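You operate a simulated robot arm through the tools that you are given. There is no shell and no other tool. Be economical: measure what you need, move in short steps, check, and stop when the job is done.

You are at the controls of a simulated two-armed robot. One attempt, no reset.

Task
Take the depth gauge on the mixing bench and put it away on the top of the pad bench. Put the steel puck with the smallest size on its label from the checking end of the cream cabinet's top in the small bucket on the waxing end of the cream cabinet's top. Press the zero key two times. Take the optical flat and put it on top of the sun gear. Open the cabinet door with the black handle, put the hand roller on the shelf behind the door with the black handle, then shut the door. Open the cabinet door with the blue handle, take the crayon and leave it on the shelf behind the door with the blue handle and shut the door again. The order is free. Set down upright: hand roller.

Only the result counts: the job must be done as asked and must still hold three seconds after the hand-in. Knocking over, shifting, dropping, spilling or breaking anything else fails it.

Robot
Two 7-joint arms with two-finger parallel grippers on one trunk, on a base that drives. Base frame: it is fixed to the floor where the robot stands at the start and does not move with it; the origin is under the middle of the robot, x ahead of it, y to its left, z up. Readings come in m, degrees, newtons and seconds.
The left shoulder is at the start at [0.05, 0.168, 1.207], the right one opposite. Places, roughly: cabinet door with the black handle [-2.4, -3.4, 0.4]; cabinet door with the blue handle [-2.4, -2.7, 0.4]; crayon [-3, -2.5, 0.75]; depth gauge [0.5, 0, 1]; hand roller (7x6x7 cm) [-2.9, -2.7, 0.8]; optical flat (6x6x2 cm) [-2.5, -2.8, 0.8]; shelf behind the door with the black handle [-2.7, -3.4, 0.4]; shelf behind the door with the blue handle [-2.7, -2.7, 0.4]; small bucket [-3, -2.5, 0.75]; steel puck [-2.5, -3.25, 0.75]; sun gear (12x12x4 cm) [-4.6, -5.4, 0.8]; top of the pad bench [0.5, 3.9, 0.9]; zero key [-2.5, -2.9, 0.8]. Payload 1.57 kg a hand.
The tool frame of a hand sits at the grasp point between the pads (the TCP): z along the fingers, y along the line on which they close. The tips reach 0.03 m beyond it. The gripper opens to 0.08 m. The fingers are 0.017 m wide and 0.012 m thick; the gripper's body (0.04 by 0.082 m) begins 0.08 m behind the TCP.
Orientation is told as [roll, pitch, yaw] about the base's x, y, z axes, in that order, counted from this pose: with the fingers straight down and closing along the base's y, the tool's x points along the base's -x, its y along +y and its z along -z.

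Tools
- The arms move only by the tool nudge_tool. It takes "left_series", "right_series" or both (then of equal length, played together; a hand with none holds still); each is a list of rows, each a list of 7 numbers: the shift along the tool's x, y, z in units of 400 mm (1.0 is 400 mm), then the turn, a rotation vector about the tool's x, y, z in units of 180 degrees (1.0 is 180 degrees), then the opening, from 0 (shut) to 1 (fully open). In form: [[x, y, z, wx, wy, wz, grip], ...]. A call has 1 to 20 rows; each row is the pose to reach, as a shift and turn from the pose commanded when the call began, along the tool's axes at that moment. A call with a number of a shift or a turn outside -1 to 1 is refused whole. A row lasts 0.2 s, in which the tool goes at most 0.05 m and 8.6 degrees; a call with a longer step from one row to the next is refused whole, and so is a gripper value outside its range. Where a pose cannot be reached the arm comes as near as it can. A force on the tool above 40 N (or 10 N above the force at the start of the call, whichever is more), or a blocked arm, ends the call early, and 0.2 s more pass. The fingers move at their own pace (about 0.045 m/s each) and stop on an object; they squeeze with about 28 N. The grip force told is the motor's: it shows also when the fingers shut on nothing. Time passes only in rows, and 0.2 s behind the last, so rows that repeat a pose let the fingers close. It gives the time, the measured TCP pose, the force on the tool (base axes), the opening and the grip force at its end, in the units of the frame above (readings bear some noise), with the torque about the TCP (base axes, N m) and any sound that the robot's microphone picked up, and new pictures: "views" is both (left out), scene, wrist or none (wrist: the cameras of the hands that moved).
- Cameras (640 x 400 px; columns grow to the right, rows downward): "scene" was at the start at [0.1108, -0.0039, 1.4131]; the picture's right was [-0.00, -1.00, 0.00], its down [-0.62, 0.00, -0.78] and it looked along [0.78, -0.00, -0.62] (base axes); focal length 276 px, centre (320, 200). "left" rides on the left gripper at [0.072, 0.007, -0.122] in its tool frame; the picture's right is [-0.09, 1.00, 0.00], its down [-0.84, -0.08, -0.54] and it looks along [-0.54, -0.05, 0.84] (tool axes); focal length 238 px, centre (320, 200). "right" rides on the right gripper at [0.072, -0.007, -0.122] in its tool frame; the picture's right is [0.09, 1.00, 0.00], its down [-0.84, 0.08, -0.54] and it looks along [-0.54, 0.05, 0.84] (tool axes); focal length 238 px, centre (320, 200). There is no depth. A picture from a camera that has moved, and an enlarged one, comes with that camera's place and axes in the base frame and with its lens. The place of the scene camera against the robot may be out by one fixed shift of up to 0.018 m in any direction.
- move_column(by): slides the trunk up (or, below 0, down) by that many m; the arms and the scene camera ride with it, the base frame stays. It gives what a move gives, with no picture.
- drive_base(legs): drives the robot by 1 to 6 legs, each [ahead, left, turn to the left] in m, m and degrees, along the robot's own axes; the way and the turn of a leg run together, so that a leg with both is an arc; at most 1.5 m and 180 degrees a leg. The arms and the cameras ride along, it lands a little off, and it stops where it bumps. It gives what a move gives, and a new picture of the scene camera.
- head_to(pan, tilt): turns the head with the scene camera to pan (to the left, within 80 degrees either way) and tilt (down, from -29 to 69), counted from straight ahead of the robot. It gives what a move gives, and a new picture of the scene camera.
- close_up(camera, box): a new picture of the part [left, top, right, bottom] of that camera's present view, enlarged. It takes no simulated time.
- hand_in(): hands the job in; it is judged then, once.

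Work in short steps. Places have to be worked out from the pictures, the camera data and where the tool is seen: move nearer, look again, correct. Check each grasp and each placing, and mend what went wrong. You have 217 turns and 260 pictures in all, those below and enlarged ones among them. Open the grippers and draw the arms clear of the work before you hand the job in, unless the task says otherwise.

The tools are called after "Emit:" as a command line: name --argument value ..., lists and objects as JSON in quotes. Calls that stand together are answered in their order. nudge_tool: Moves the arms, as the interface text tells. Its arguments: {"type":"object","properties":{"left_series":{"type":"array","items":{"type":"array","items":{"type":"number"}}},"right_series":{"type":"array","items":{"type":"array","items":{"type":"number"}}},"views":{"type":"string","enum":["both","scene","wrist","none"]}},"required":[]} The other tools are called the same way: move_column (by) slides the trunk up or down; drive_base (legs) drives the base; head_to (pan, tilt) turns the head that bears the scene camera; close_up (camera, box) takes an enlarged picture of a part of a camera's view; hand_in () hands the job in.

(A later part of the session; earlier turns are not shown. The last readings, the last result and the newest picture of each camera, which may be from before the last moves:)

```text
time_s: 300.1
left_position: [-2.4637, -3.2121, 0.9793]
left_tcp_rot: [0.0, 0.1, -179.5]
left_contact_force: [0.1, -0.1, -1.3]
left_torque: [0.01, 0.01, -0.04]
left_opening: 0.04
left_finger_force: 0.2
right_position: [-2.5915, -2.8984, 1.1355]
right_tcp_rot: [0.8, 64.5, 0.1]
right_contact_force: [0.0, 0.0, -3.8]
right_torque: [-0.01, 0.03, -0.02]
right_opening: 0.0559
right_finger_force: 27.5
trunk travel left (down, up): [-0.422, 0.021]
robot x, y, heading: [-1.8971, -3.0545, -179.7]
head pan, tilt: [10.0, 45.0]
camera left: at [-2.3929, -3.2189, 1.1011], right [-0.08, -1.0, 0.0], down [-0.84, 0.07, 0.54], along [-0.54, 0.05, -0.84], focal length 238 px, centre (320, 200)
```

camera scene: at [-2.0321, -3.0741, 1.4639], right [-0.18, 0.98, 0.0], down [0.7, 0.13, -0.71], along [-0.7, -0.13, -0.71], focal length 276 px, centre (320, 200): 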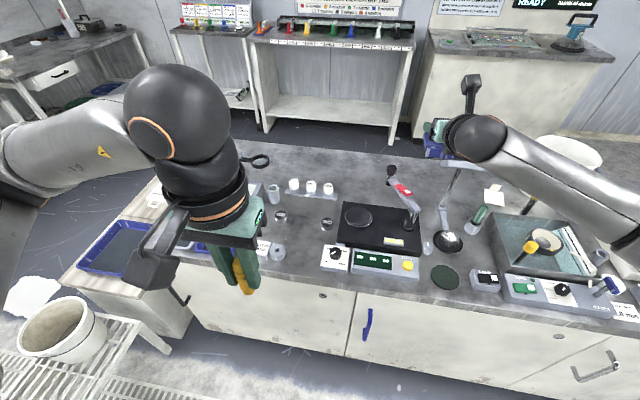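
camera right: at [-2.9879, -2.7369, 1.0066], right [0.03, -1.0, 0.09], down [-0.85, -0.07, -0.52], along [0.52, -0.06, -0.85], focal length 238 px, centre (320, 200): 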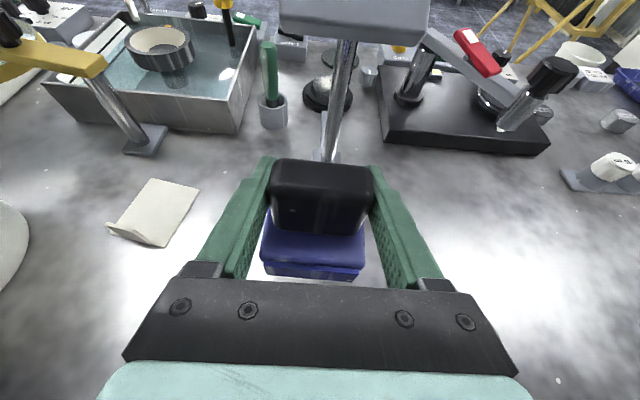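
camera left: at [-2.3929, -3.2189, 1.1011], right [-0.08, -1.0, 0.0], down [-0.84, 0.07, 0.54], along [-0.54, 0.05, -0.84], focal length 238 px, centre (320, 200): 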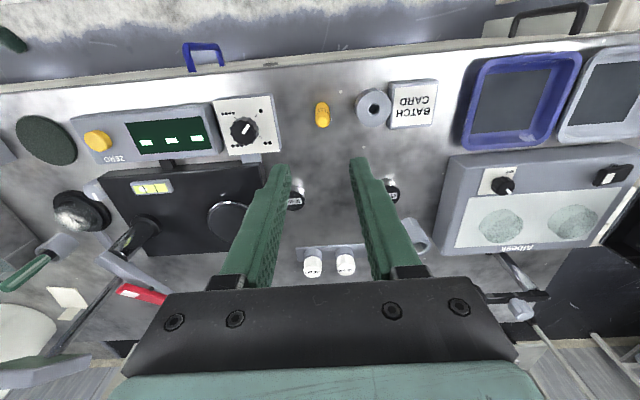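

Crayon stands parked. I retract the left hand, back the base off, then reorient the left hand (yaw flip) for the door handle.

Emit:
nudge_tool --left_series '[[0.05, 0, -0.1, 0, 0, 0, 0.5], [0.15, 0, -0.15, 0, 0, 0, 0.5], [0.26, 0, -0.18, 0, 0, 0, 0.5], [0.37, 0, -0.18, 0, 0, 0, 0.5], [0.48, 0, -0.18, 0, 0, 0, 0.5]]' --views "none"

Emit:
drive_base --legs '[[-0.45, 0, 0], [0, 0.28, 0]]'

Emit:
nudge_tool --left_series '[[0, 0, 0, 0, 0, -0.047, 1], [0, 0, 0, 0, 0, -0.094, 1], [0, 0, 0, 0, 0, -0.141, 1], [0, 0, 0, 0, 0, -0.188, 1], [0, 0, 0, 0, 0, -0.235, 1], [0, 0, 0, 0, 0, -0.282, 1], [0, 0, 0, 0, 0, -0.329, 1], [0, 0, 0, 0, 0, -0.376, 1], [0, 0, 0, 0, 0, -0.423, 1], [0, 0, 0, 0, 0, -0.47, 1], [0, 0, 0, 0, 0, -0.517, 1], [0, 0, 0, 0, 0, -0.564, 1], [0, 0, 0, 0, 0, -0.611, 1], [0, 0, 0, 0, 0, -0.658, 1], [0, 0, 0, 0, 0, -0.705, 1], [0, 0, 0, 0, 0, -0.752, 1], [0, 0, 0, 0, 0, -0.799, 1], [0, 0, 0, 0, 0, -0.846, 1], [0, 0, 0, 0, 0, -0.893, 1], [0, 0, 0, 0, 0, -0.94, 1]]' --views "none"

```text
time_s: 301.2
left_position: [-2.2725, -3.215, 1.0513]
left_tcp_rot: [0.2, 0.0, -179.4]
left_contact_force: [-0.7, -0.5, -0.6]
left_torque: [0.02, 0.04, 0.0]
left_opening: 0.0399
left_finger_force: 0.1
right_position: [-2.591, -2.8993, 1.1361]
right_tcp_rot: [0.8, 64.4, 0.1]
right_contact_force: [-0.3, 0.0, -4.0]
right_torque: [-0.02, -0.01, 0.03]
right_opening: 0.0558
right_finger_force: 27.9
trunk travel left (down, up): [-0.422, 0.021]
robot x, y, heading: [-1.8959, -3.0537, -179.8]
head pan, tilt: [10.0, 45.0]
```

```text
time_s: 305.5
left_position: [-1.8246, -3.4899, 1.0504]
left_tcp_rot: [0.0, 0.0, -179.3]
left_contact_force: [0.2, 0.1, 0.6]
left_torque: [0.01, 0.02, 0.0]
left_opening: 0.0399
left_finger_force: 0.0
right_position: [-2.1476, -3.1769, 1.1357]
right_tcp_rot: [0.9, 64.4, 0.5]
right_contact_force: [0.6, 0.1, -3.6]
right_torque: [0.01, -0.02, 0.0]
right_opening: 0.0561
right_finger_force: 27.5
trunk travel left (down, up): [-0.422, 0.021]
robot x, y, heading: [-1.4478, -3.3299, -179.2]
head pan, tilt: [10.0, 45.0]
camera scene: at [-1.5848, -3.3494, 1.4508], right [-0.18, 0.98, 0.0], down [0.7, 0.13, -0.71], along [-0.69, -0.13, -0.71], focal length 276 px, centre (320, 200)
```

scene: 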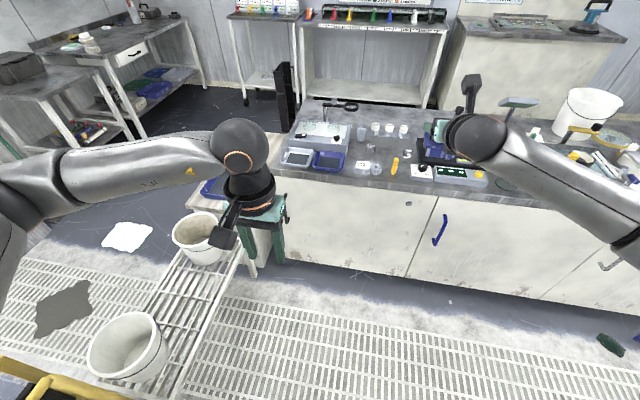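

```text
time_s: 309.7
left_position: [-1.8249, -3.4893, 1.0496]
left_tcp_rot: [0.0, -0.1, -9.9]
left_contact_force: [-0.5, -0.5, 0.4]
left_torque: [0.0, -0.02, -0.02]
left_opening: 0.0802
left_finger_force: 0.0
right_position: [-2.1459, -3.1759, 1.1356]
right_tcp_rot: [0.8, 64.3, 0.4]
right_contact_force: [0.8, 0.4, -3.7]
right_torque: [0.02, 0.0, 0.0]
right_opening: 0.0556
right_finger_force: 27.6
trunk travel left (down, up): [-0.422, 0.021]
robot x, y, heading: [-1.4506, -3.333, -179.6]
head pan, tilt: [10.0, 45.0]
```

Both motions done. Next: finish left yaw, tilt it 65° forward; pull the right (roller) hand up and back a bit so it clears the worktop when the trunk lowers.

Emit:
nudge_tool --left_series '[[0, 0, 0, 0, 0, -0.028, 1], [0, 0, 0, 0, 0, -0.055, 1], [0, 0, 0, 0, 0, -0.055, 1], [0, 0, 0, 0, 0, -0.055, 1], [0, 0, 0, 0, 0, -0.055, 1], [0, 0, 0, 0, 0, -0.055, 1]]' --right_series '[[0.03, 0, -0.083, 0, 0, 0, 0.3], [0.06, 0, -0.166, 0, 0, 0, 0.3], [0.09, 0, -0.249, 0, 0, 0, 0.3], [0.12, 0, -0.332, 0, 0, 0, 0.3], [0.15, 0, -0.415, 0, 0, 0, 0.3], [0.18, 0, -0.498, 0, 0, 0, 0.3]]' --views "none"

Emit:
nudge_tool --left_series '[[0, 0, 0, 0, 0.045, 0, 1], [0, 0, 0, 0, 0.09, 0, 1], [0, 0, 0, 0, 0.135, 0, 1], [0, 0, 0, 0, 0.18, 0, 1], [0, 0, 0, 0, 0.225, 0, 1], [0, 0, 0, 0, 0.27, 0, 1], [0, 0, 0, 0, 0.315, 0, 1], [0, 0, 0, 0, 0.361, 0, 1]]' --views "scene"

```text
time_s: 311.1
left_position: [-1.8249, -3.4914, 1.0509]
left_tcp_rot: [0.0, 0.0, -0.1]
left_contact_force: [0.3, 0.1, -0.8]
left_torque: [-0.03, 0.05, 0.0]
left_opening: 0.0801
left_finger_force: 0.0
right_position: [-1.9959, -3.1791, 1.2868]
right_tcp_rot: [0.9, 64.3, 0.5]
right_contact_force: [-0.4, -0.1, -3.9]
right_torque: [-0.02, 0.0, -0.02]
right_opening: 0.0557
right_finger_force: 27.8
trunk travel left (down, up): [-0.422, 0.021]
robot x, y, heading: [-1.4512, -3.3273, -179.3]
head pan, tilt: [10.0, 45.0]
```

```text
time_s: 312.9
left_position: [-1.8408, -3.4597, 1.0444]
left_tcp_rot: [2.7, 64.9, 1.8]
left_contact_force: [0.2, -6.6, -2.4]
left_torque: [0.26, 0.2, -0.53]
left_opening: 0.0798
left_finger_force: 0.1
left hand out of reach, approached as far as the arm can: row 5, 6, 7, 8
right_position: [-1.9952, -3.1768, 1.2884]
right_tcp_rot: [0.5, 64.5, 0.1]
right_contact_force: [-0.1, 0.9, -3.5]
right_torque: [-0.07, 0.0, 0.09]
right_opening: 0.0557
right_finger_force: 27.8
trunk travel left (down, up): [-0.422, 0.021]
robot x, y, heading: [-1.4513, -3.3283, -179.5]
head pan, tilt: [10.0, 45.0]
camera scene: at [-1.5837, -3.3456, 1.451], right [-0.18, 0.98, 0.0], down [0.69, 0.13, -0.71], along [-0.7, -0.13, -0.71], focal length 276 px, centre (320, 200)
```

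scene: 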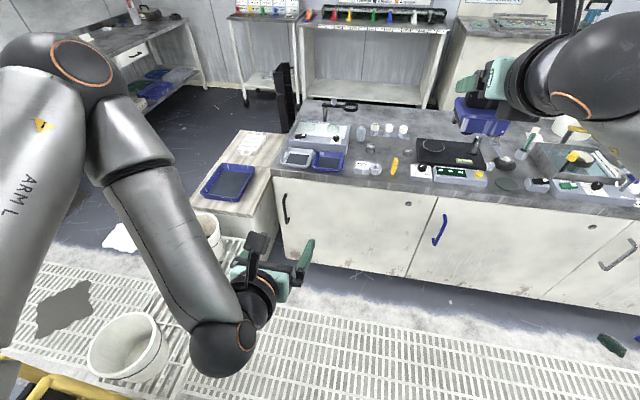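

Left arm is folded tight with a small side force; I extend it forward 0.15 m to relieve and check.

Emit:
nudge_tool --left_series '[[0.05, -0.025, 0.11, 0, 0, 0, 1], [0.1, -0.05, 0.22, 0, 0, 0, 1], [0.158, -0.075, 0.34, 0, 0, 0, 1]]' --views "scene"

```text
refused: row 3 steps farther than a row can; nothing moved
```

Emit:
nudge_tool --left_series '[[0.04, -0.02, 0.085, 0, 0, 0, 1], [0.08, -0.04, 0.17, 0, 0, 0, 1], [0.12, -0.06, 0.255, 0, 0, 0, 1], [0.158, -0.075, 0.34, 0, 0, 0, 1]]' --views "scene"

```text
time_s: 313.9
left_position: [-1.9967, -3.485, 1.0503]
left_tcp_rot: [-0.6, 64.4, -0.4]
left_contact_force: [0.6, -1.0, -0.7]
left_torque: [0.0, 0.0, -0.05]
left_opening: 0.0802
left_finger_force: 0.0
left hand out of reach, approached as far as the arm can: row 1, 2, 3, 4
right_position: [-1.996, -3.1807, 1.2876]
right_tcp_rot: [0.8, 64.2, 0.5]
right_contact_force: [-0.2, 0.5, -3.3]
right_torque: [0.02, 0.0, -0.03]
right_opening: 0.0557
right_finger_force: 28.1
trunk travel left (down, up): [-0.422, 0.021]
robot x, y, heading: [-1.4501, -3.3268, -179.7]
head pan, tilt: [10.0, 45.0]
camera scene: at [-1.5851, -3.3491, 1.4507], right [-0.18, 0.98, 0.0], down [0.7, 0.13, -0.71], along [-0.69, -0.13, -0.71], focal length 276 px, centre (320, 200)
```

scene: 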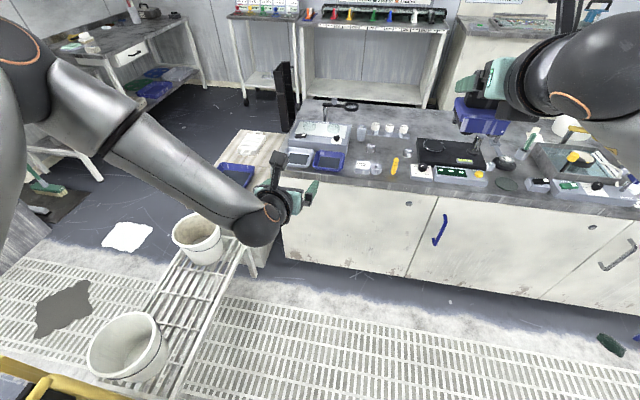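

Clear now. Lower the trunk 0.38 m for door work.

Emit:
move_column --by -0.38

Emit:
head_to --pan 15 --tilt 25

Emit:
nudge_tool --left_series '[[0, 0, 0, 0, 0, 0, 1]]' --views "wrist"

```text
time_s: 317.6
left_position: [-1.9968, -3.4842, 0.672]
left_tcp_rot: [-0.6, 64.5, -0.2]
left_contact_force: [0.6, 0.5, -0.5]
left_torque: [0.02, 0.01, 0.0]
left_opening: 0.0798
left_finger_force: 0.1
right_position: [-1.9946, -3.1803, 0.9064]
right_tcp_rot: [0.9, 64.3, 0.4]
right_contact_force: [0.1, 0.2, -3.0]
right_torque: [-0.01, -0.01, -0.03]
right_opening: 0.0557
right_finger_force: 28.2
trunk travel left (down, up): [-0.042, 0.401]
robot x, y, heading: [-1.4476, -3.3306, -179.3]
head pan, tilt: [10.0, 45.0]
```

```text
time_s: 318.4
left_position: [-1.9957, -3.4848, 0.6718]
left_tcp_rot: [-0.7, 64.5, -0.3]
left_contact_force: [0.2, 0.1, 0.6]
left_torque: [0.01, 0.01, 0.0]
left_opening: 0.0801
left_finger_force: 0.2
right_position: [-1.9968, -3.1799, 0.9061]
right_tcp_rot: [0.8, 64.3, 0.5]
right_contact_force: [1.0, -0.1, -3.2]
right_torque: [-0.05, 0.03, 0.01]
right_opening: 0.0558
right_finger_force: 28.1
trunk travel left (down, up): [-0.042, 0.401]
robot x, y, heading: [-1.4502, -3.3292, -179.5]
head pan, tilt: [15.0, 25.0]
camera scene: at [-1.5933, -3.3585, 1.1013], right [-0.27, 0.96, 0.0], down [0.41, 0.11, -0.91], along [-0.87, -0.24, -0.42], focal length 276 px, centre (320, 200)
```

scene: 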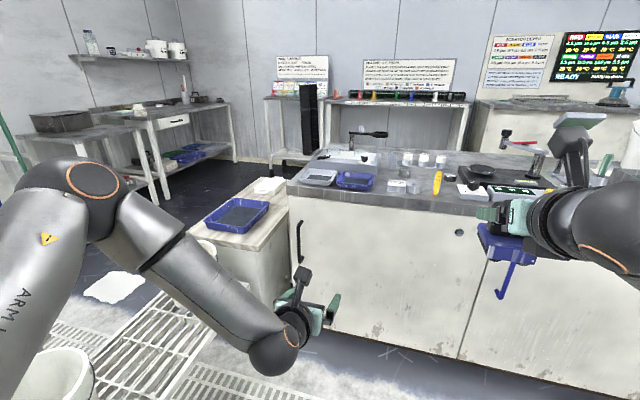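

```text
time_s: 318.8
left_position: [-1.9948, -3.4846, 0.6708]
left_tcp_rot: [-0.5, 64.6, -0.2]
left_contact_force: [-0.8, -0.7, 0.1]
left_torque: [-0.02, 0.0, 0.02]
left_opening: 0.08
left_finger_force: 0.0
right_position: [-1.9965, -3.1792, 0.9077]
right_tcp_rot: [0.9, 64.2, 0.3]
right_contact_force: [0.8, 0.0, -3.2]
right_torque: [0.0, 0.04, 0.03]
right_opening: 0.056
right_finger_force: 28.2
trunk travel left (down, up): [-0.042, 0.401]
robot x, y, heading: [-1.4512, -3.3293, -179.3]
head pan, tilt: [15.0, 25.0]
camera left: at [-1.9175, -3.4772, 0.788], right [0.03, 1.0, -0.09], down [0.85, -0.08, -0.52], along [-0.53, -0.06, -0.85], focal length 238 px, centre (320, 200)
```

left: 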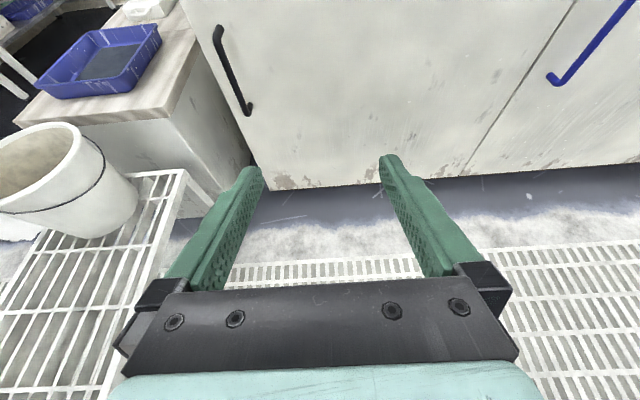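

Handle bar at ≈(-2.37,-3.645), z 0.46–0.61. Drive 0.3 m ahead and bring the left hand in front of it.

Emit:
drive_base --legs '[[0.3, 0, -0.5]]'

Emit:
nudge_tool --left_series '[[-0.07, -0.08, 0.03, 0, 0, 0, 1], [-0.14, -0.16, 0.06, 0, 0, 0, 1], [-0.2, -0.24, 0.09, 0, 0, 0, 1], [-0.26, -0.32, 0.12, 0, 0, 0, 1], [-0.29, -0.37, 0.137, 0, 0, 0, 1]]' --views "wrist"

```text
time_s: 320.8
left_position: [-2.2927, -3.4762, 0.6709]
left_tcp_rot: [-0.6, 64.5, -1.1]
left_contact_force: [0.9, 0.3, 0.0]
left_torque: [-0.03, -0.02, -0.04]
left_opening: 0.08
left_finger_force: 0.1
right_position: [-2.2881, -3.1731, 0.9067]
right_tcp_rot: [0.8, 64.3, -0.4]
right_contact_force: [0.5, -0.1, -3.7]
right_torque: [-0.02, 0.02, 0.0]
right_opening: 0.0556
right_finger_force: 27.6
trunk travel left (down, up): [-0.042, 0.401]
robot x, y, heading: [-1.7436, -3.3271, 179.6]
head pan, tilt: [15.0, 25.0]
camera scene: at [-1.8889, -3.3577, 1.1014], right [-0.26, 0.97, 0.0], down [0.41, 0.11, -0.91], along [-0.88, -0.23, -0.42], focal length 276 px, centre (320, 200)
```

scene: 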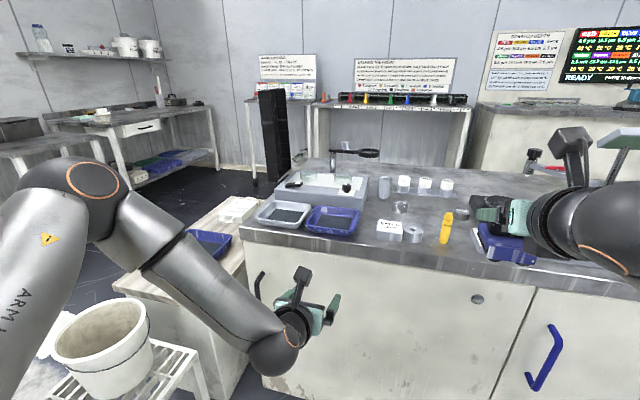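

```text
time_s: 322.0
left_position: [-2.3445, -3.5387, 0.6371]
left_tcp_rot: [-3.8, 60.3, -0.6]
left_contact_force: [-0.2, -0.3, 0.2]
left_torque: [-0.01, 0.0, 0.02]
left_opening: 0.08
left_finger_force: 0.1
left hand out of reach, approached as far as the arm can: row 1, 2, 3, 4, 5
right_position: [-2.2879, -3.1728, 0.9047]
right_tcp_rot: [0.9, 64.3, -0.3]
right_contact_force: [-0.3, 0.0, -3.5]
right_torque: [-0.01, 0.01, 0.01]
right_opening: 0.0558
right_finger_force: 28.3
trunk travel left (down, up): [-0.042, 0.401]
robot x, y, heading: [-1.7443, -3.3322, 179.8]
head pan, tilt: [15.0, 25.0]
camera left: at [-2.2752, -3.5251, 0.7587], right [0.0, 0.99, -0.11], down [0.89, -0.05, -0.46], along [-0.46, -0.1, -0.88], focal length 238 px, centre (320, 200)
```

left: 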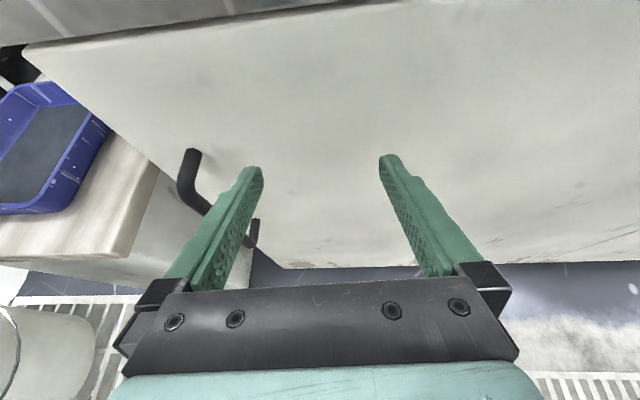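

The 65° tilt runs into the wrist limit this low. I reduce the left tilt to ~40° and move toward the handle.

Emit:
nudge_tool --left_series '[[0, 0, 0, 0, -0.04, 0, 1], [0, 0, 0, 0, -0.08, 0, 1], [0, 0, 0, 0, -0.12, 0, 1]]' --views "none"

```text
time_s: 322.8
left_position: [-2.3442, -3.5336, 0.6358]
left_tcp_rot: [-2.3, 38.7, 1.0]
left_contact_force: [-0.3, 0.7, -0.4]
left_torque: [0.02, 0.0, 0.01]
left_opening: 0.08
left_finger_force: 0.1
right_position: [-2.2888, -3.1718, 0.9049]
right_tcp_rot: [0.8, 64.3, -0.4]
right_contact_force: [0.1, -0.4, -3.0]
right_torque: [-0.03, 0.02, -0.01]
right_opening: 0.056
right_finger_force: 28.0
trunk travel left (down, up): [-0.042, 0.401]
robot x, y, heading: [-1.7416, -3.3261, 180.0]
head pan, tilt: [15.0, 25.0]
```

Back off 7 cm, go left and down in front of the bar, then look.

Emit:
nudge_tool --left_series '[[-0.068, 0, -0.055, 0, 0, 0, 1], [-0.1365, 0, -0.109, 0, 0, 0, 1], [-0.174, -0.07, -0.062, 0, 0, 0, 1], [-0.211, -0.14, -0.016, 0, 0, 0, 1], [-0.249, -0.21, 0.031, 0, 0, 0, 1], [-0.2865, -0.2775, 0.078, 0, 0, 0, 1]]' --views "wrist"

```text
time_s: 324.2
left_position: [-2.2724, -3.6402, 0.5428]
left_tcp_rot: [-2.4, 38.8, 1.0]
left_contact_force: [1.1, 0.4, -0.4]
left_torque: [0.01, -0.05, 0.01]
left_opening: 0.0798
left_finger_force: 0.0
right_position: [-2.289, -3.1726, 0.9063]
right_tcp_rot: [0.9, 64.3, -0.3]
right_contact_force: [1.1, 0.7, -3.8]
right_torque: [-0.01, 0.02, -0.02]
right_opening: 0.0557
right_finger_force: 27.8
trunk travel left (down, up): [-0.042, 0.401]
robot x, y, heading: [-1.7438, -3.3316, 179.2]
head pan, tilt: [15.0, 25.0]
camera left: at [-2.2517, -3.6296, 0.6824], right [0.03, 1.0, -0.09], down [0.99, -0.04, -0.1], along [-0.1, -0.09, -0.99], focal length 238 px, centre (320, 200)
```

left: 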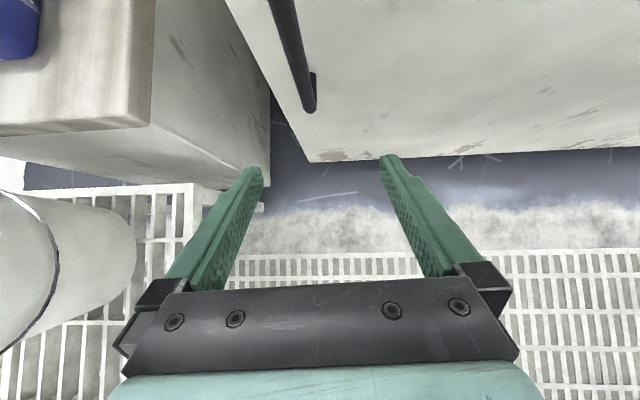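

Bar at x≈-2.371, y≈-3.656. Advance 10 cm so it lies between the fingers.

Emit:
nudge_tool --left_series '[[0.06, -0.035, 0.05, 0, 0, 0, 1], [0.13, -0.035, 0.105, 0, 0, 0, 1], [0.193, -0.035, 0.155, 0, 0, 0, 1]]' --views "wrist"

```text
time_s: 325.0
left_position: [-2.3675, -3.6584, 0.5428]
left_tcp_rot: [-2.3, 38.8, 1.1]
left_contact_force: [-0.5, -0.2, -0.1]
left_torque: [-0.02, 0.03, -0.02]
left_opening: 0.0802
left_finger_force: 0.0
right_position: [-2.2887, -3.1718, 0.9068]
right_tcp_rot: [0.9, 64.2, -0.4]
right_contact_force: [0.0, -0.1, -3.7]
right_torque: [-0.01, -0.01, -0.02]
right_opening: 0.0557
right_finger_force: 27.8
trunk travel left (down, up): [-0.042, 0.401]
robot x, y, heading: [-1.7405, -3.3332, 179.7]
head pan, tilt: [15.0, 25.0]
camera left: at [-2.3483, -3.6469, 0.682], right [0.03, 1.0, -0.09], down [0.99, -0.04, -0.1], along [-0.1, -0.09, -0.99], focal length 238 px, centre (320, 200)
```

left: 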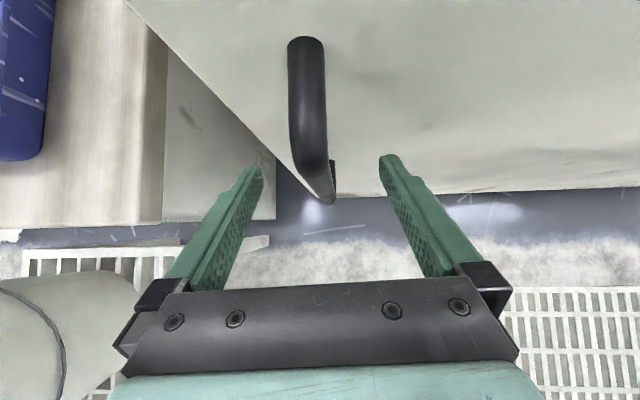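

The bar lies between the fingers near the TCP. Close the gripper.

Emit:
nudge_tool --left_series '[[0.008, 0, 0.006, 0, 0, 0, 0.5], [0.008, 0, 0.006, 0, 0, 0, 0.2], [0.008, 0, 0.006, 0, 0, 0, 0], [0.008, 0, 0.006, 0, 0, 0, 0], [0.008, 0, 0.006, 0, 0, 0, 0], [0.008, 0, 0.006, 0, 0, 0, 0]]' --views "wrist"

```text
time_s: 326.4
left_position: [-2.3707, -3.6573, 0.5427]
left_tcp_rot: [-2.1, 38.7, 1.2]
left_contact_force: [-0.1, 7.2, -0.9]
left_torque: [0.8, -0.03, -0.05]
left_opening: 0.0144
left_finger_force: 31.3
right_position: [-2.2892, -3.1723, 0.9058]
right_tcp_rot: [0.9, 64.3, -0.4]
right_contact_force: [-1.0, 0.5, -3.6]
right_torque: [-0.01, 0.04, -0.02]
right_opening: 0.0562
right_finger_force: 28.3
trunk travel left (down, up): [-0.042, 0.401]
robot x, y, heading: [-1.7439, -3.328, 179.6]
head pan, tilt: [15.0, 25.0]
camera left: at [-2.3523, -3.6463, 0.6819], right [0.03, 1.0, -0.09], down [0.99, -0.04, -0.1], along [-0.1, -0.08, -0.99], focal length 238 px, centre (320, 200)
```

left: 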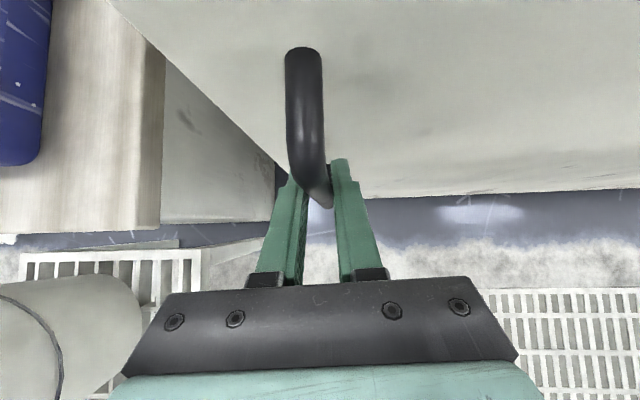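

Bar gripped (14 mm). I pull along the door's arc to about 15°.

Emit:
nudge_tool --left_series '[[-0.0634, 0.007, -0.0508, 0, 0, 0, 0], [-0.1268, 0.018, -0.1016, 0, 0, 0, 0], [-0.189, 0.034, -0.1516, 0, 0, 0, 0], [-0.2506, 0.053, -0.2008, 0, 0, 0, 0], [-0.312, 0.0775, -0.25, 0, 0, 0, 0]]' --views "scene"

```text
time_s: 327.6
left_position: [-2.2143, -3.6261, 0.5428]
left_tcp_rot: [-2.9, 38.9, 1.0]
left_contact_force: [3.9, -11.1, 13.2]
left_torque: [0.87, -0.08, -0.03]
left_opening: 0.0148
left_finger_force: 30.6
right_position: [-2.2876, -3.1742, 0.9075]
right_tcp_rot: [0.9, 64.4, -0.4]
right_contact_force: [-0.3, 0.5, -4.0]
right_torque: [0.0, 0.04, -0.01]
right_opening: 0.0559
right_finger_force: 28.1
trunk travel left (down, up): [-0.042, 0.401]
robot x, y, heading: [-1.741, -3.3313, 179.8]
head pan, tilt: [15.0, 25.0]
camera scene: at [-1.888, -3.358, 1.1018], right [-0.26, 0.97, 0.0], down [0.41, 0.11, -0.91], along [-0.88, -0.23, -0.42], focal length 276 px, centre (320, 200)
```

scene: 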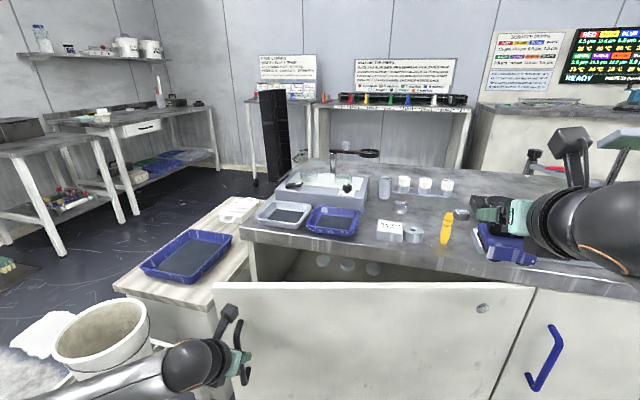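

Door follows well (~15°). I yaw the hand ~17° with the door to stay square to it.

Emit:
nudge_tool --left_series '[[0, 0, 0, 0.02, 0, -0.025, 0], [0, 0, 0, 0.04, 0, -0.05, 0], [0, 0, 0, 0.06, 0, -0.075, 0]]' --views "none"

Emit:
drive_base --legs '[[-0.12, -0.055, 0]]'

```text
time_s: 328.4
left_position: [-2.2129, -3.6255, 0.5423]
left_tcp_rot: [-2.5, 39.4, 18.7]
left_contact_force: [7.4, -21.4, 13.4]
left_torque: [0.9, -0.23, -0.09]
left_opening: 0.0144
left_finger_force: 30.8
right_position: [-2.2893, -3.1727, 0.9077]
right_tcp_rot: [0.8, 64.4, -0.4]
right_contact_force: [-0.2, 0.1, -2.2]
right_torque: [0.0, -0.02, 0.0]
right_opening: 0.0556
right_finger_force: 28.0
trunk travel left (down, up): [-0.042, 0.401]
robot x, y, heading: [-1.7453, -3.3299, 180.1]
head pan, tilt: [15.0, 25.0]
```

```text
time_s: 329.7
left_position: [-2.094, -3.5704, 0.5416]
left_tcp_rot: [-2.6, 39.4, 18.4]
left_contact_force: [13.1, -22.6, 14.7]
left_torque: [0.74, -0.06, -0.03]
left_opening: 0.0144
left_finger_force: 30.6
right_position: [-2.1683, -3.1181, 0.9076]
right_tcp_rot: [1.0, 64.3, -0.4]
right_contact_force: [0.2, -0.2, -3.1]
right_torque: [0.01, 0.01, 0.05]
right_opening: 0.0559
right_finger_force: 28.1
trunk travel left (down, up): [-0.042, 0.401]
robot x, y, heading: [-1.6304, -3.2751, 179.7]
head pan, tilt: [15.0, 25.0]
camera scene: at [-1.7695, -3.303, 1.1017], right [-0.26, 0.97, 0.0], down [0.41, 0.11, -0.91], along [-0.88, -0.23, -0.42], focal length 276 px, centre (320, 200)
```

scene: 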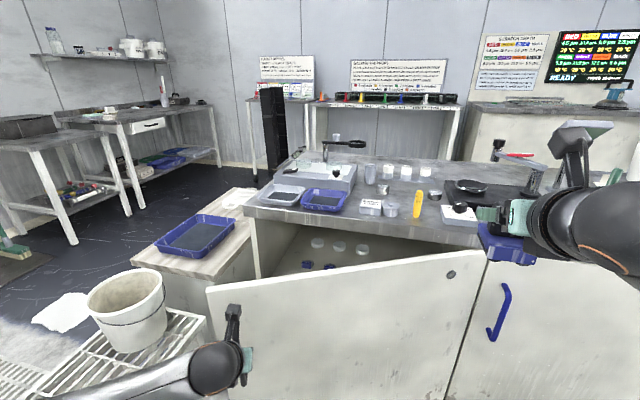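

Door at ~27°. Continue with another arc leg, a bit less sideways.

Emit:
drive_base --legs '[[-0.11, -0.055, 0]]'

Emit:
nudge_tool --left_series '[[0, 0, 0, 0.02, 0, -0.025, 0], [0, 0, 0, 0.04, 0, -0.05, 0], [0, 0, 0, 0.06, 0, -0.075, 0]]' --views "none"

```text
time_s: 330.8
left_position: [-2.0253, -3.5222, 0.5423]
left_tcp_rot: [-0.6, 39.4, 18.3]
left_contact_force: [0.3, -0.5, -2.8]
left_torque: [0.51, 0.57, 0.07]
left_opening: 0.0136
left_finger_force: 30.1
right_position: [-2.0967, -3.0797, 0.9054]
right_tcp_rot: [1.1, 64.0, -0.2]
right_contact_force: [-0.7, 0.6, -3.5]
right_torque: [0.01, 0.02, 0.01]
right_opening: 0.0558
right_finger_force: 28.5
trunk travel left (down, up): [-0.042, 0.401]
robot x, y, heading: [-1.5537, -3.2433, 179.7]
head pan, tilt: [15.0, 25.0]
stopped in leg 1: the force on the tool passed its limit (the readings are from after the stop); the commanded pose is now the measured one
camera scene: at [-1.6983, -3.2659, 1.1014], right [-0.25, 0.97, 0.0], down [0.41, 0.11, -0.91], along [-0.88, -0.23, -0.42], focal length 276 px, centre (320, 200)
```

scene: 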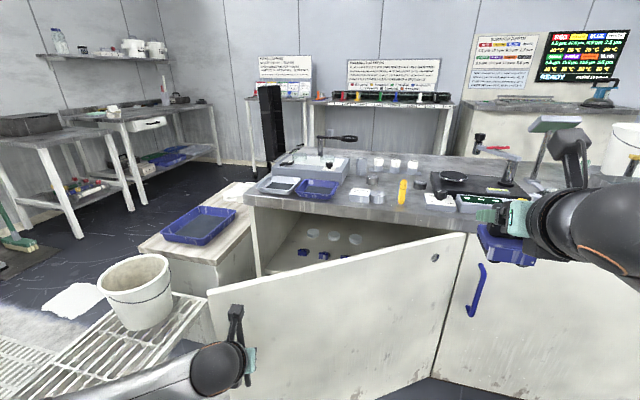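

```text
time_s: 331.6
left_position: [-2.0251, -3.521, 0.5427]
left_tcp_rot: [-0.4, 39.6, 35.9]
left_contact_force: [0.4, 0.8, -0.7]
left_torque: [0.52, -0.1, -0.14]
left_opening: 0.014
left_finger_force: 30.0
right_position: [-2.0974, -3.0803, 0.9061]
right_tcp_rot: [1.1, 64.3, -0.5]
right_contact_force: [0.6, 0.1, -2.6]
right_torque: [0.01, 0.0, 0.0]
right_opening: 0.0556
right_finger_force: 27.8
trunk travel left (down, up): [-0.042, 0.401]
robot x, y, heading: [-1.5539, -3.239, 179.4]
head pan, tilt: [15.0, 25.0]
```

Door at ~35°, hand square to it, no residual force. Continue: two more arc legs to ~55°.

Emit:
drive_base --legs '[[-0.04, -0.036, 0], [-0.039, -0.038, 0], [-0.034, -0.042, 0], [-0.031, -0.045, 0]]'

Emit:
nudge_tool --left_series '[[0, 0, 0, 0.02, 0, -0.025, 0], [0, 0, 0, 0.04, 0, -0.05, 0], [0, 0, 0, 0.06, 0, -0.075, 0]]' --views "none"

```text
time_s: 334.2
left_position: [-1.8824, -3.358, 0.5439]
left_tcp_rot: [0.3, 39.6, 35.7]
left_contact_force: [-31.8, 18.0, -5.1]
left_torque: [-0.1, -0.47, 0.0]
left_opening: 0.014
left_finger_force: 30.7
right_position: [-1.9529, -2.9171, 0.9044]
right_tcp_rot: [0.9, 64.1, -0.6]
right_contact_force: [0.0, 0.3, -3.6]
right_torque: [-0.01, 0.02, 0.01]
right_opening: 0.0558
right_finger_force: 28.4
trunk travel left (down, up): [-0.042, 0.401]
robot x, y, heading: [-1.4069, -3.0777, 179.4]
head pan, tilt: [15.0, 25.0]
camera scene: at [-1.5537, -3.1043, 1.1012], right [-0.25, 0.97, 0.0], down [0.41, 0.11, -0.91], along [-0.88, -0.23, -0.42], focal length 276 px, centre (320, 200)
```

scene: 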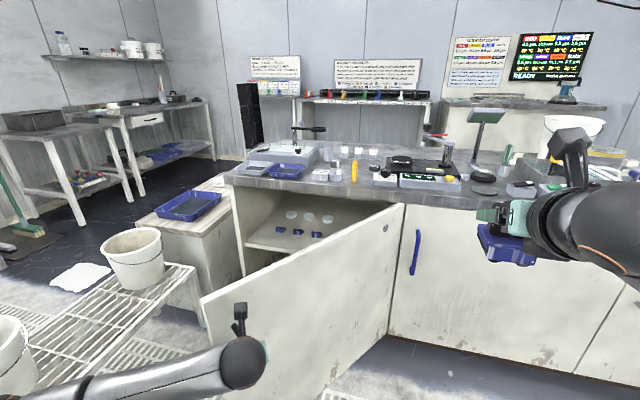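

```text
time_s: 335.0
left_position: [-1.8807, -3.3572, 0.5418]
left_tcp_rot: [0.8, 39.3, 53.2]
left_contact_force: [-6.3, 4.5, -4.6]
left_torque: [-0.86, -0.29, -0.14]
left_opening: 0.0143
left_finger_force: 30.7
right_position: [-1.9519, -2.9181, 0.9051]
right_tcp_rot: [0.9, 64.1, -0.5]
right_contact_force: [-1.0, -0.5, -3.1]
right_torque: [0.01, -0.01, -0.02]
right_opening: 0.0558
right_finger_force: 28.2
trunk travel left (down, up): [-0.042, 0.401]
robot x, y, heading: [-1.4071, -3.0747, 179.1]
head pan, tilt: [15.0, 25.0]
```

Door at 55°. Continue to ~75°.

Emit:
drive_base --legs '[[-0.024, -0.048, 0], [-0.023, -0.05, 0], [-0.017, -0.052, 0], [-0.012, -0.052, 0]]'

Emit:
nudge_tool --left_series '[[0, 0, 0, 0.02, 0, -0.025, 0], [0, 0, 0, 0.04, 0, -0.05, 0], [0, 0, 0, 0.06, 0, -0.075, 0]]' --views "none"

```text
time_s: 337.6
left_position: [-1.8036, -3.1546, 0.5423]
left_tcp_rot: [0.8, 39.5, 53.3]
left_contact_force: [-10.5, 2.0, -3.2]
left_torque: [-0.33, -0.51, -0.11]
left_opening: 0.014
left_finger_force: 29.9
right_position: [-1.8746, -2.7154, 0.9042]
right_tcp_rot: [0.9, 64.0, -0.4]
right_contact_force: [0.8, 0.1, -2.8]
right_torque: [0.02, 0.03, 0.0]
right_opening: 0.0557
right_finger_force: 27.8
trunk travel left (down, up): [-0.042, 0.401]
robot x, y, heading: [-1.3295, -2.8749, 179.7]
head pan, tilt: [15.0, 25.0]
camera scene: at [-1.4753, -2.9014, 1.1013], right [-0.25, 0.97, 0.0], down [0.41, 0.11, -0.91], along [-0.88, -0.23, -0.42], focal length 276 px, centre (320, 200)
```

scene: 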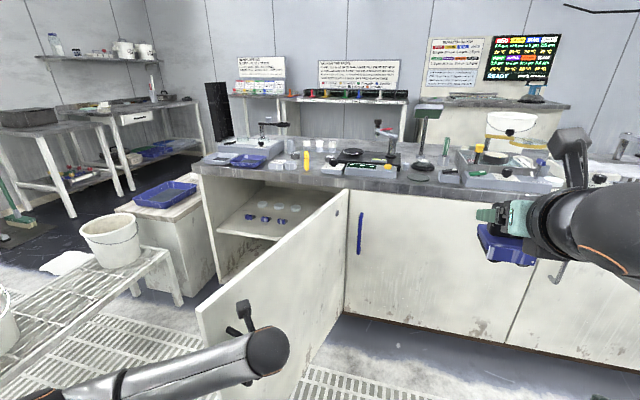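

```text
time_s: 338.4
left_position: [-1.8035, -3.1545, 0.5435]
left_tcp_rot: [1.1, 39.2, 70.9]
left_contact_force: [-3.9, 2.0, -3.8]
left_torque: [-0.77, -0.56, -0.18]
left_opening: 0.014
left_finger_force: 30.4
right_position: [-1.8752, -2.716, 0.9037]
right_tcp_rot: [1.1, 64.0, -0.4]
right_contact_force: [-0.3, 0.0, -2.8]
right_torque: [0.02, 0.01, 0.0]
right_opening: 0.0557
right_finger_force: 28.1
trunk travel left (down, up): [-0.042, 0.401]
robot x, y, heading: [-1.326, -2.873, 179.6]
head pan, tilt: [15.0, 25.0]
```

75°. Two more legs to ~93°.

Emit:
drive_base --legs '[[-0.008, -0.07, 0], [-0.003, -0.065, 0], [0.003, -0.06, 0]]'

```text
time_s: 340.4
left_position: [-1.7908, -3.0108, 0.543]
left_tcp_rot: [0.2, 40.5, 71.9]
left_contact_force: [-0.5, 1.2, -1.6]
left_torque: [-0.05, -0.01, -0.05]
left_opening: 0.014
left_finger_force: 30.3
right_position: [-1.8631, -2.56, 0.9039]
right_tcp_rot: [1.2, 63.9, -0.1]
right_contact_force: [0.7, 0.9, -3.4]
right_torque: [0.02, -0.03, 0.01]
right_opening: 0.0557
right_finger_force: 28.6
trunk travel left (down, up): [-0.042, 0.401]
robot x, y, heading: [-1.3204, -2.7171, 179.8]
head pan, tilt: [15.0, 25.0]
stopped in leg 3: the force on the tool passed its limit (the readings are from after the stop); the commanded pose is now the measured one
camera scene: at [-1.4638, -2.7439, 1.1014], right [-0.25, 0.97, 0.0], down [0.41, 0.11, -0.91], along [-0.88, -0.23, -0.42], focal length 276 px, centre (320, 200)
```

scene: 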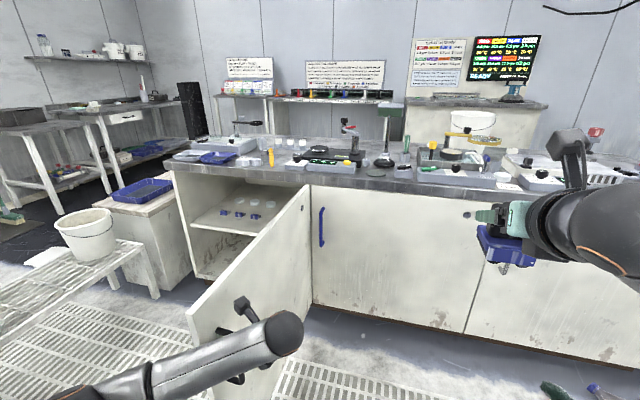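

Door at ~89°. Release the bar and back the hand off.

Emit:
nudge_tool --left_series '[[0, 0, 0, 0, 0, 0, 0.4], [0, 0, 0, 0, 0, 0, 0.8], [0, 0, 0, 0, 0, 0, 1], [-0.06, 0, -0.05, 0, 0, 0, 1], [-0.14, 0, -0.11, 0, 0, 0, 1], [-0.21, 0, -0.17, 0, 0, 0, 1]]' --views "both"

```text
time_s: 341.8
left_position: [-1.756, -2.9062, 0.5411]
left_tcp_rot: [0.3, 40.4, 71.9]
left_contact_force: [0.7, 0.0, -0.9]
left_torque: [0.02, -0.03, -0.02]
left_opening: 0.0799
left_finger_force: 0.0
right_position: [-1.8633, -2.5598, 0.904]
right_tcp_rot: [1.1, 64.1, -0.2]
right_contact_force: [-0.7, 0.7, -3.2]
right_torque: [0.03, 0.01, 0.01]
right_opening: 0.0561
right_finger_force: 28.0
trunk travel left (down, up): [-0.042, 0.401]
robot x, y, heading: [-1.3225, -2.7148, 179.8]
head pan, tilt: [15.0, 25.0]
camera scene: at [-1.4637, -2.744, 1.1014], right [-0.25, 0.97, 0.0], down [0.41, 0.11, -0.91], along [-0.88, -0.23, -0.42], focal length 276 px, centre (320, 200)
camera left: at [-1.755, -2.8809, 0.68], right [-0.92, 0.38, -0.06], down [0.38, 0.91, -0.13], along [0.0, -0.14, -0.99], focal length 238 px, centre (320, 200)
```

scene: 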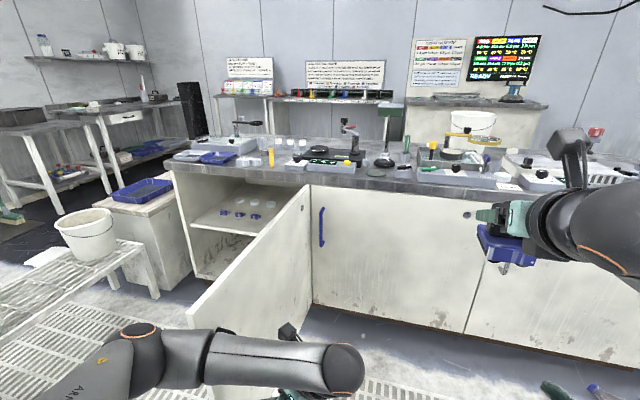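
left: 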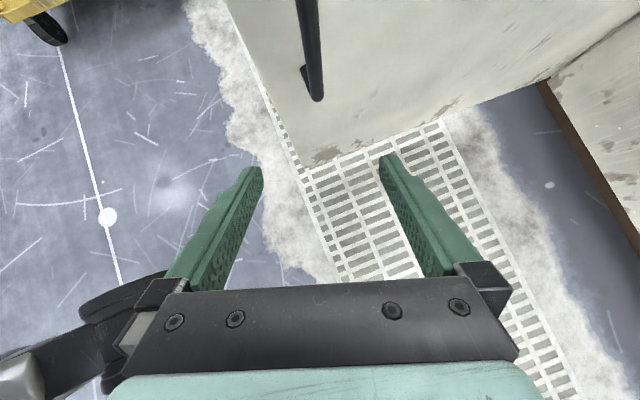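

Door is open ~90°. Before planning the placing, I test how low the right hand can go with its present 65° tilt, in free space.

Emit:
nudge_tool --right_series '[[-0.08, 0, 0.09, 0, 0, 0, 0.3], [-0.16, 0, 0.18, 0, 0, 0, 0.3], [-0.24, 0, 0.27, 0, 0, 0, 0.3], [-0.32, 0, 0.36, 0, 0, 0, 0.3], [-0.4, 0, 0.45, 0, 0, 0, 0.3], [-0.48, 0, 0.54, 0, 0, 0, 0.3], [-0.56, 0, 0.63, 0, 0, 0, 0.3], [-0.634, 0, 0.71, 0, 0, 0, 0.3]]' --views "none"

```text
time_s: 343.6
left_position: [-1.7559, -2.9057, 0.54]
left_tcp_rot: [0.2, 40.6, 71.9]
left_contact_force: [0.4, 0.5, -1.2]
left_torque: [0.07, 0.0, -0.01]
left_opening: 0.08
left_finger_force: 0.2
right_position: [-1.9832, -2.5548, 0.6139]
right_tcp_rot: [1.1, 63.9, 0.0]
right_contact_force: [-0.2, 0.9, -3.5]
right_torque: [0.02, 0.04, 0.03]
right_opening: 0.0557
right_finger_force: 27.6
right hand out of reach, approached as far as the arm can: row 7, 8
trunk travel left (down, up): [-0.042, 0.401]
robot x, y, heading: [-1.3212, -2.7152, 179.8]
head pan, tilt: [15.0, 25.0]
```

It reaches 0.61 here; try further out and lower, with the trunk at bottom.

Emit:
move_column --by -0.042

Emit:
nudge_tool --right_series '[[0.02, 0, 0.09, 0, 0, 0, 0.3], [0.01, 0, 0.17, 0, 0, 0, 0.3], [-0.03, 0, 0.24, 0, 0, 0, 0.3], [-0.09, 0, 0.3, 0, 0, 0, 0.3], [-0.14, 0, 0.35, 0, 0, 0, 0.3]]' --views "none"

```text
time_s: 344.5
left_position: [-1.7565, -2.9052, 0.4986]
left_tcp_rot: [0.3, 40.5, 71.8]
left_contact_force: [0.5, -1.6, -0.1]
left_torque: [0.01, 0.01, -0.02]
left_opening: 0.0799
left_finger_force: 0.2
right_position: [-1.9841, -2.5539, 0.5717]
right_tcp_rot: [1.3, 63.8, -0.1]
right_contact_force: [-0.4, 0.2, -3.3]
right_torque: [0.0, 0.02, 0.02]
right_opening: 0.0559
right_finger_force: 28.3
trunk travel left (down, up): [0.0, 0.443]
robot x, y, heading: [-1.3164, -2.7167, 179.5]
head pan, tilt: [15.0, 25.0]
```

```text
time_s: 345.7
left_position: [-1.756, -2.9065, 0.4987]
left_tcp_rot: [0.1, 40.5, 71.9]
left_contact_force: [0.1, -0.6, -0.6]
left_torque: [0.0, 0.01, 0.0]
left_opening: 0.0799
left_finger_force: 0.0
right_position: [-2.0741, -2.552, 0.4853]
right_tcp_rot: [1.0, 63.8, -0.1]
right_contact_force: [0.6, -0.2, -3.8]
right_torque: [-0.02, 0.03, -0.02]
right_opening: 0.0559
right_finger_force: 28.2
right hand out of reach, approached as far as the arm can: row 5
trunk travel left (down, up): [0.0, 0.443]
robot x, y, heading: [-1.3192, -2.7165, 179.6]
head pan, tilt: [15.0, 25.0]
```

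Reaches z≈0.485 at 0.755 m ahead — good enough for the shelf. I check the arm posture relative to where the door will be.

Emit:
head_to --pan -25 --tilt 30

```text
time_s: 346.7
left_position: [-1.7553, -2.9063, 0.4991]
left_tcp_rot: [0.3, 40.5, 71.9]
left_contact_force: [1.1, -0.2, 0.8]
left_torque: [0.0, 0.01, 0.01]
left_opening: 0.08
left_finger_force: 0.1
right_position: [-2.0751, -2.5503, 0.4867]
right_tcp_rot: [1.2, 64.0, -0.2]
right_contact_force: [0.1, -0.2, -4.1]
right_torque: [0.0, 0.0, 0.01]
right_opening: 0.0557
right_finger_force: 27.5
trunk travel left (down, up): [0.0, 0.443]
robot x, y, heading: [-1.3187, -2.7184, 179.7]
head pan, tilt: [-25.0, 30.0]
camera scene: at [-1.4565, -2.6819, 1.0514], right [0.43, 0.9, 0.0], down [0.45, -0.21, -0.87], along [-0.78, 0.37, -0.5], focal length 276 px, centre (320, 200)
```

scene: 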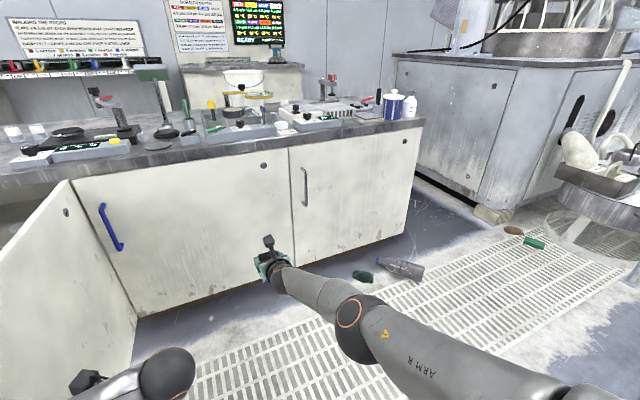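

The right elbow stays within ~0.25 m laterally, so it will pass beside the open door. I now raise the left hand and turn it back so that arm is tucked.

Emit:
nudge_tool --left_series '[[0.063, 0, -0.074, -0.0278, 0, 0.0347, 0.5], [0.126, 0, -0.148, -0.0556, 0, 0.0694, 0.5], [0.189, 0, -0.222, -0.0833, 0, 0.104, 0.5], [0.252, 0, -0.296, -0.111, 0, 0.1387, 0.5], [0.316, 0, -0.37, -0.1389, 0, 0.1733, 0.5], [0.379, 0, -0.443, -0.1667, 0, 0.208, 0.5], [0.442, 0, -0.517, -0.1944, 0, 0.2427, 0.5], [0.505, 0, -0.591, -0.2222, 0, 0.2773, 0.5], [0.568, 0, -0.665, -0.25, 0, 0.312, 0.5]]' --views "none"

Emit:
head_to --pan 25 --tilt 35

```text
time_s: 348.7
left_position: [-1.7566, -2.9049, 0.8476]
left_tcp_rot: [-2.2, 39.3, -1.7]
left_contact_force: [-0.3, -0.9, -0.1]
left_torque: [0.01, -0.01, 0.01]
left_opening: 0.0397
left_finger_force: 0.0
right_position: [-2.0747, -2.5506, 0.4862]
right_tcp_rot: [1.2, 64.0, -0.1]
right_contact_force: [-0.3, 0.0, -3.1]
right_torque: [-0.02, 0.04, -0.01]
right_opening: 0.0556
right_finger_force: 27.8
trunk travel left (down, up): [0.0, 0.443]
robot x, y, heading: [-1.3161, -2.7173, 179.7]
head pan, tilt: [-25.0, 30.0]
```

```text
time_s: 349.9
left_position: [-1.7569, -2.9048, 0.8477]
left_tcp_rot: [-2.1, 39.5, -1.5]
left_contact_force: [0.0, -0.1, -0.6]
left_torque: [0.0, 0.03, 0.04]
left_opening: 0.0398
left_finger_force: 0.0
right_position: [-2.0756, -2.5513, 0.4864]
right_tcp_rot: [1.2, 64.0, -0.3]
right_contact_force: [-0.5, 0.0, -2.9]
right_torque: [-0.03, -0.03, -0.02]
right_opening: 0.0558
right_finger_force: 27.7
trunk travel left (down, up): [0.0, 0.443]
robot x, y, heading: [-1.3188, -2.7146, 179.9]
head pan, tilt: [25.0, 35.0]
camera scene: at [-1.4547, -2.7573, 1.0436], right [-0.42, 0.91, 0.0], down [0.52, 0.24, -0.82], along [-0.74, -0.34, -0.57], focal length 276 px, centre (320, 200)
```

scene: 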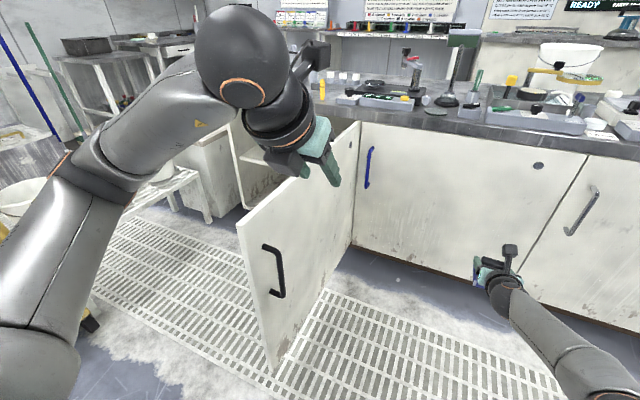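

Tucked acceptably (left elbow ~0.43 m left). I raise the trunk 0.2 m for travel, back off past the door's tip, strafe left to y≈-3.41 and look.

Emit:
move_column --by 0.2

Emit:
drive_base --legs '[[-0.48, 0, 0], [0, 0.7, 0]]'

Emit:
head_to --pan 0 --tilt 30

```text
time_s: 352.1
left_position: [-1.7574, -2.9057, 1.0474]
left_tcp_rot: [-2.1, 39.4, -1.6]
left_contact_force: [0.3, 0.3, 0.0]
left_torque: [0.0, -0.02, 0.02]
left_opening: 0.04
left_finger_force: 0.0
right_position: [-2.0744, -2.5512, 0.6853]
right_tcp_rot: [1.2, 64.1, -0.3]
right_contact_force: [1.0, 0.2, -3.9]
right_torque: [0.01, -0.01, 0.05]
right_opening: 0.0559
right_finger_force: 28.3
trunk travel left (down, up): [-0.2, 0.243]
robot x, y, heading: [-1.3184, -2.7162, 179.9]
head pan, tilt: [25.0, 35.0]
```

```text
time_s: 358.4
left_position: [-1.2798, -3.6083, 1.047]
left_tcp_rot: [-2.1, 39.3, -1.5]
left_contact_force: [0.1, -0.2, -0.3]
left_torque: [-0.03, 0.01, -0.01]
left_opening: 0.0401
left_finger_force: 0.0
right_position: [-1.5983, -3.2553, 0.685]
right_tcp_rot: [1.2, 64.0, 0.0]
right_contact_force: [0.1, 0.3, -3.9]
right_torque: [0.0, -0.01, 0.02]
right_opening: 0.0559
right_finger_force: 28.1
trunk travel left (down, up): [-0.2, 0.243]
robot x, y, heading: [-0.8413, -3.4165, 180.1]
head pan, tilt: [25.0, 35.0]
camera scene: at [-0.9775, -3.4596, 1.2436], right [-0.42, 0.91, 0.0], down [0.52, 0.24, -0.82], along [-0.74, -0.34, -0.57], focal length 276 px, centre (320, 200)
```

scene: 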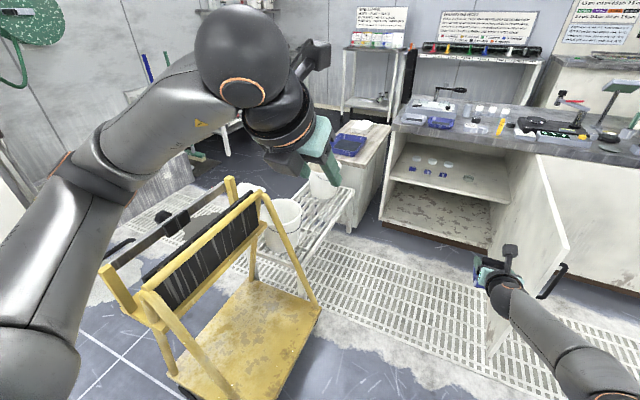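

```text
time_s: 359.3
left_position: [-1.2798, -3.6087, 1.0472]
left_tcp_rot: [-2.2, 39.4, -1.4]
left_contact_force: [-0.6, 0.1, 0.3]
left_torque: [0.0, -0.01, 0.02]
left_opening: 0.0399
left_finger_force: 0.0
right_position: [-1.598, -3.2546, 0.6859]
right_tcp_rot: [1.2, 64.0, 0.0]
right_contact_force: [-0.3, 0.9, -3.9]
right_torque: [0.02, -0.02, -0.01]
right_opening: 0.0559
right_finger_force: 28.4
trunk travel left (down, up): [-0.2, 0.243]
robot x, y, heading: [-0.8412, -3.4212, 179.7]
head pan, tilt: [0.0, 30.0]
camera scene: at [-0.9881, -3.4223, 1.2514], right [0.0, 1.0, 0.0], down [0.5, 0.0, -0.87], along [-0.87, 0.0, -0.5], focal length 276 px, centre (320, 200)
```

scene: 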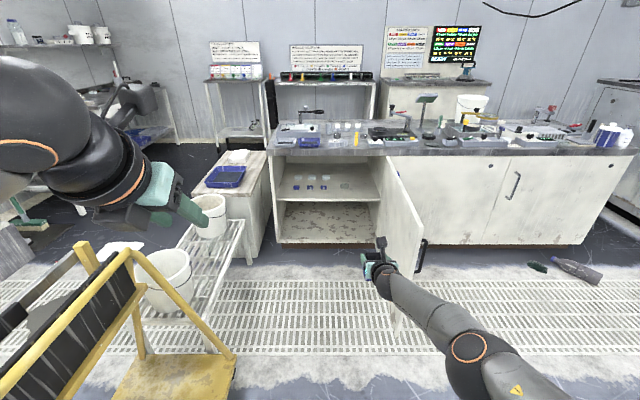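

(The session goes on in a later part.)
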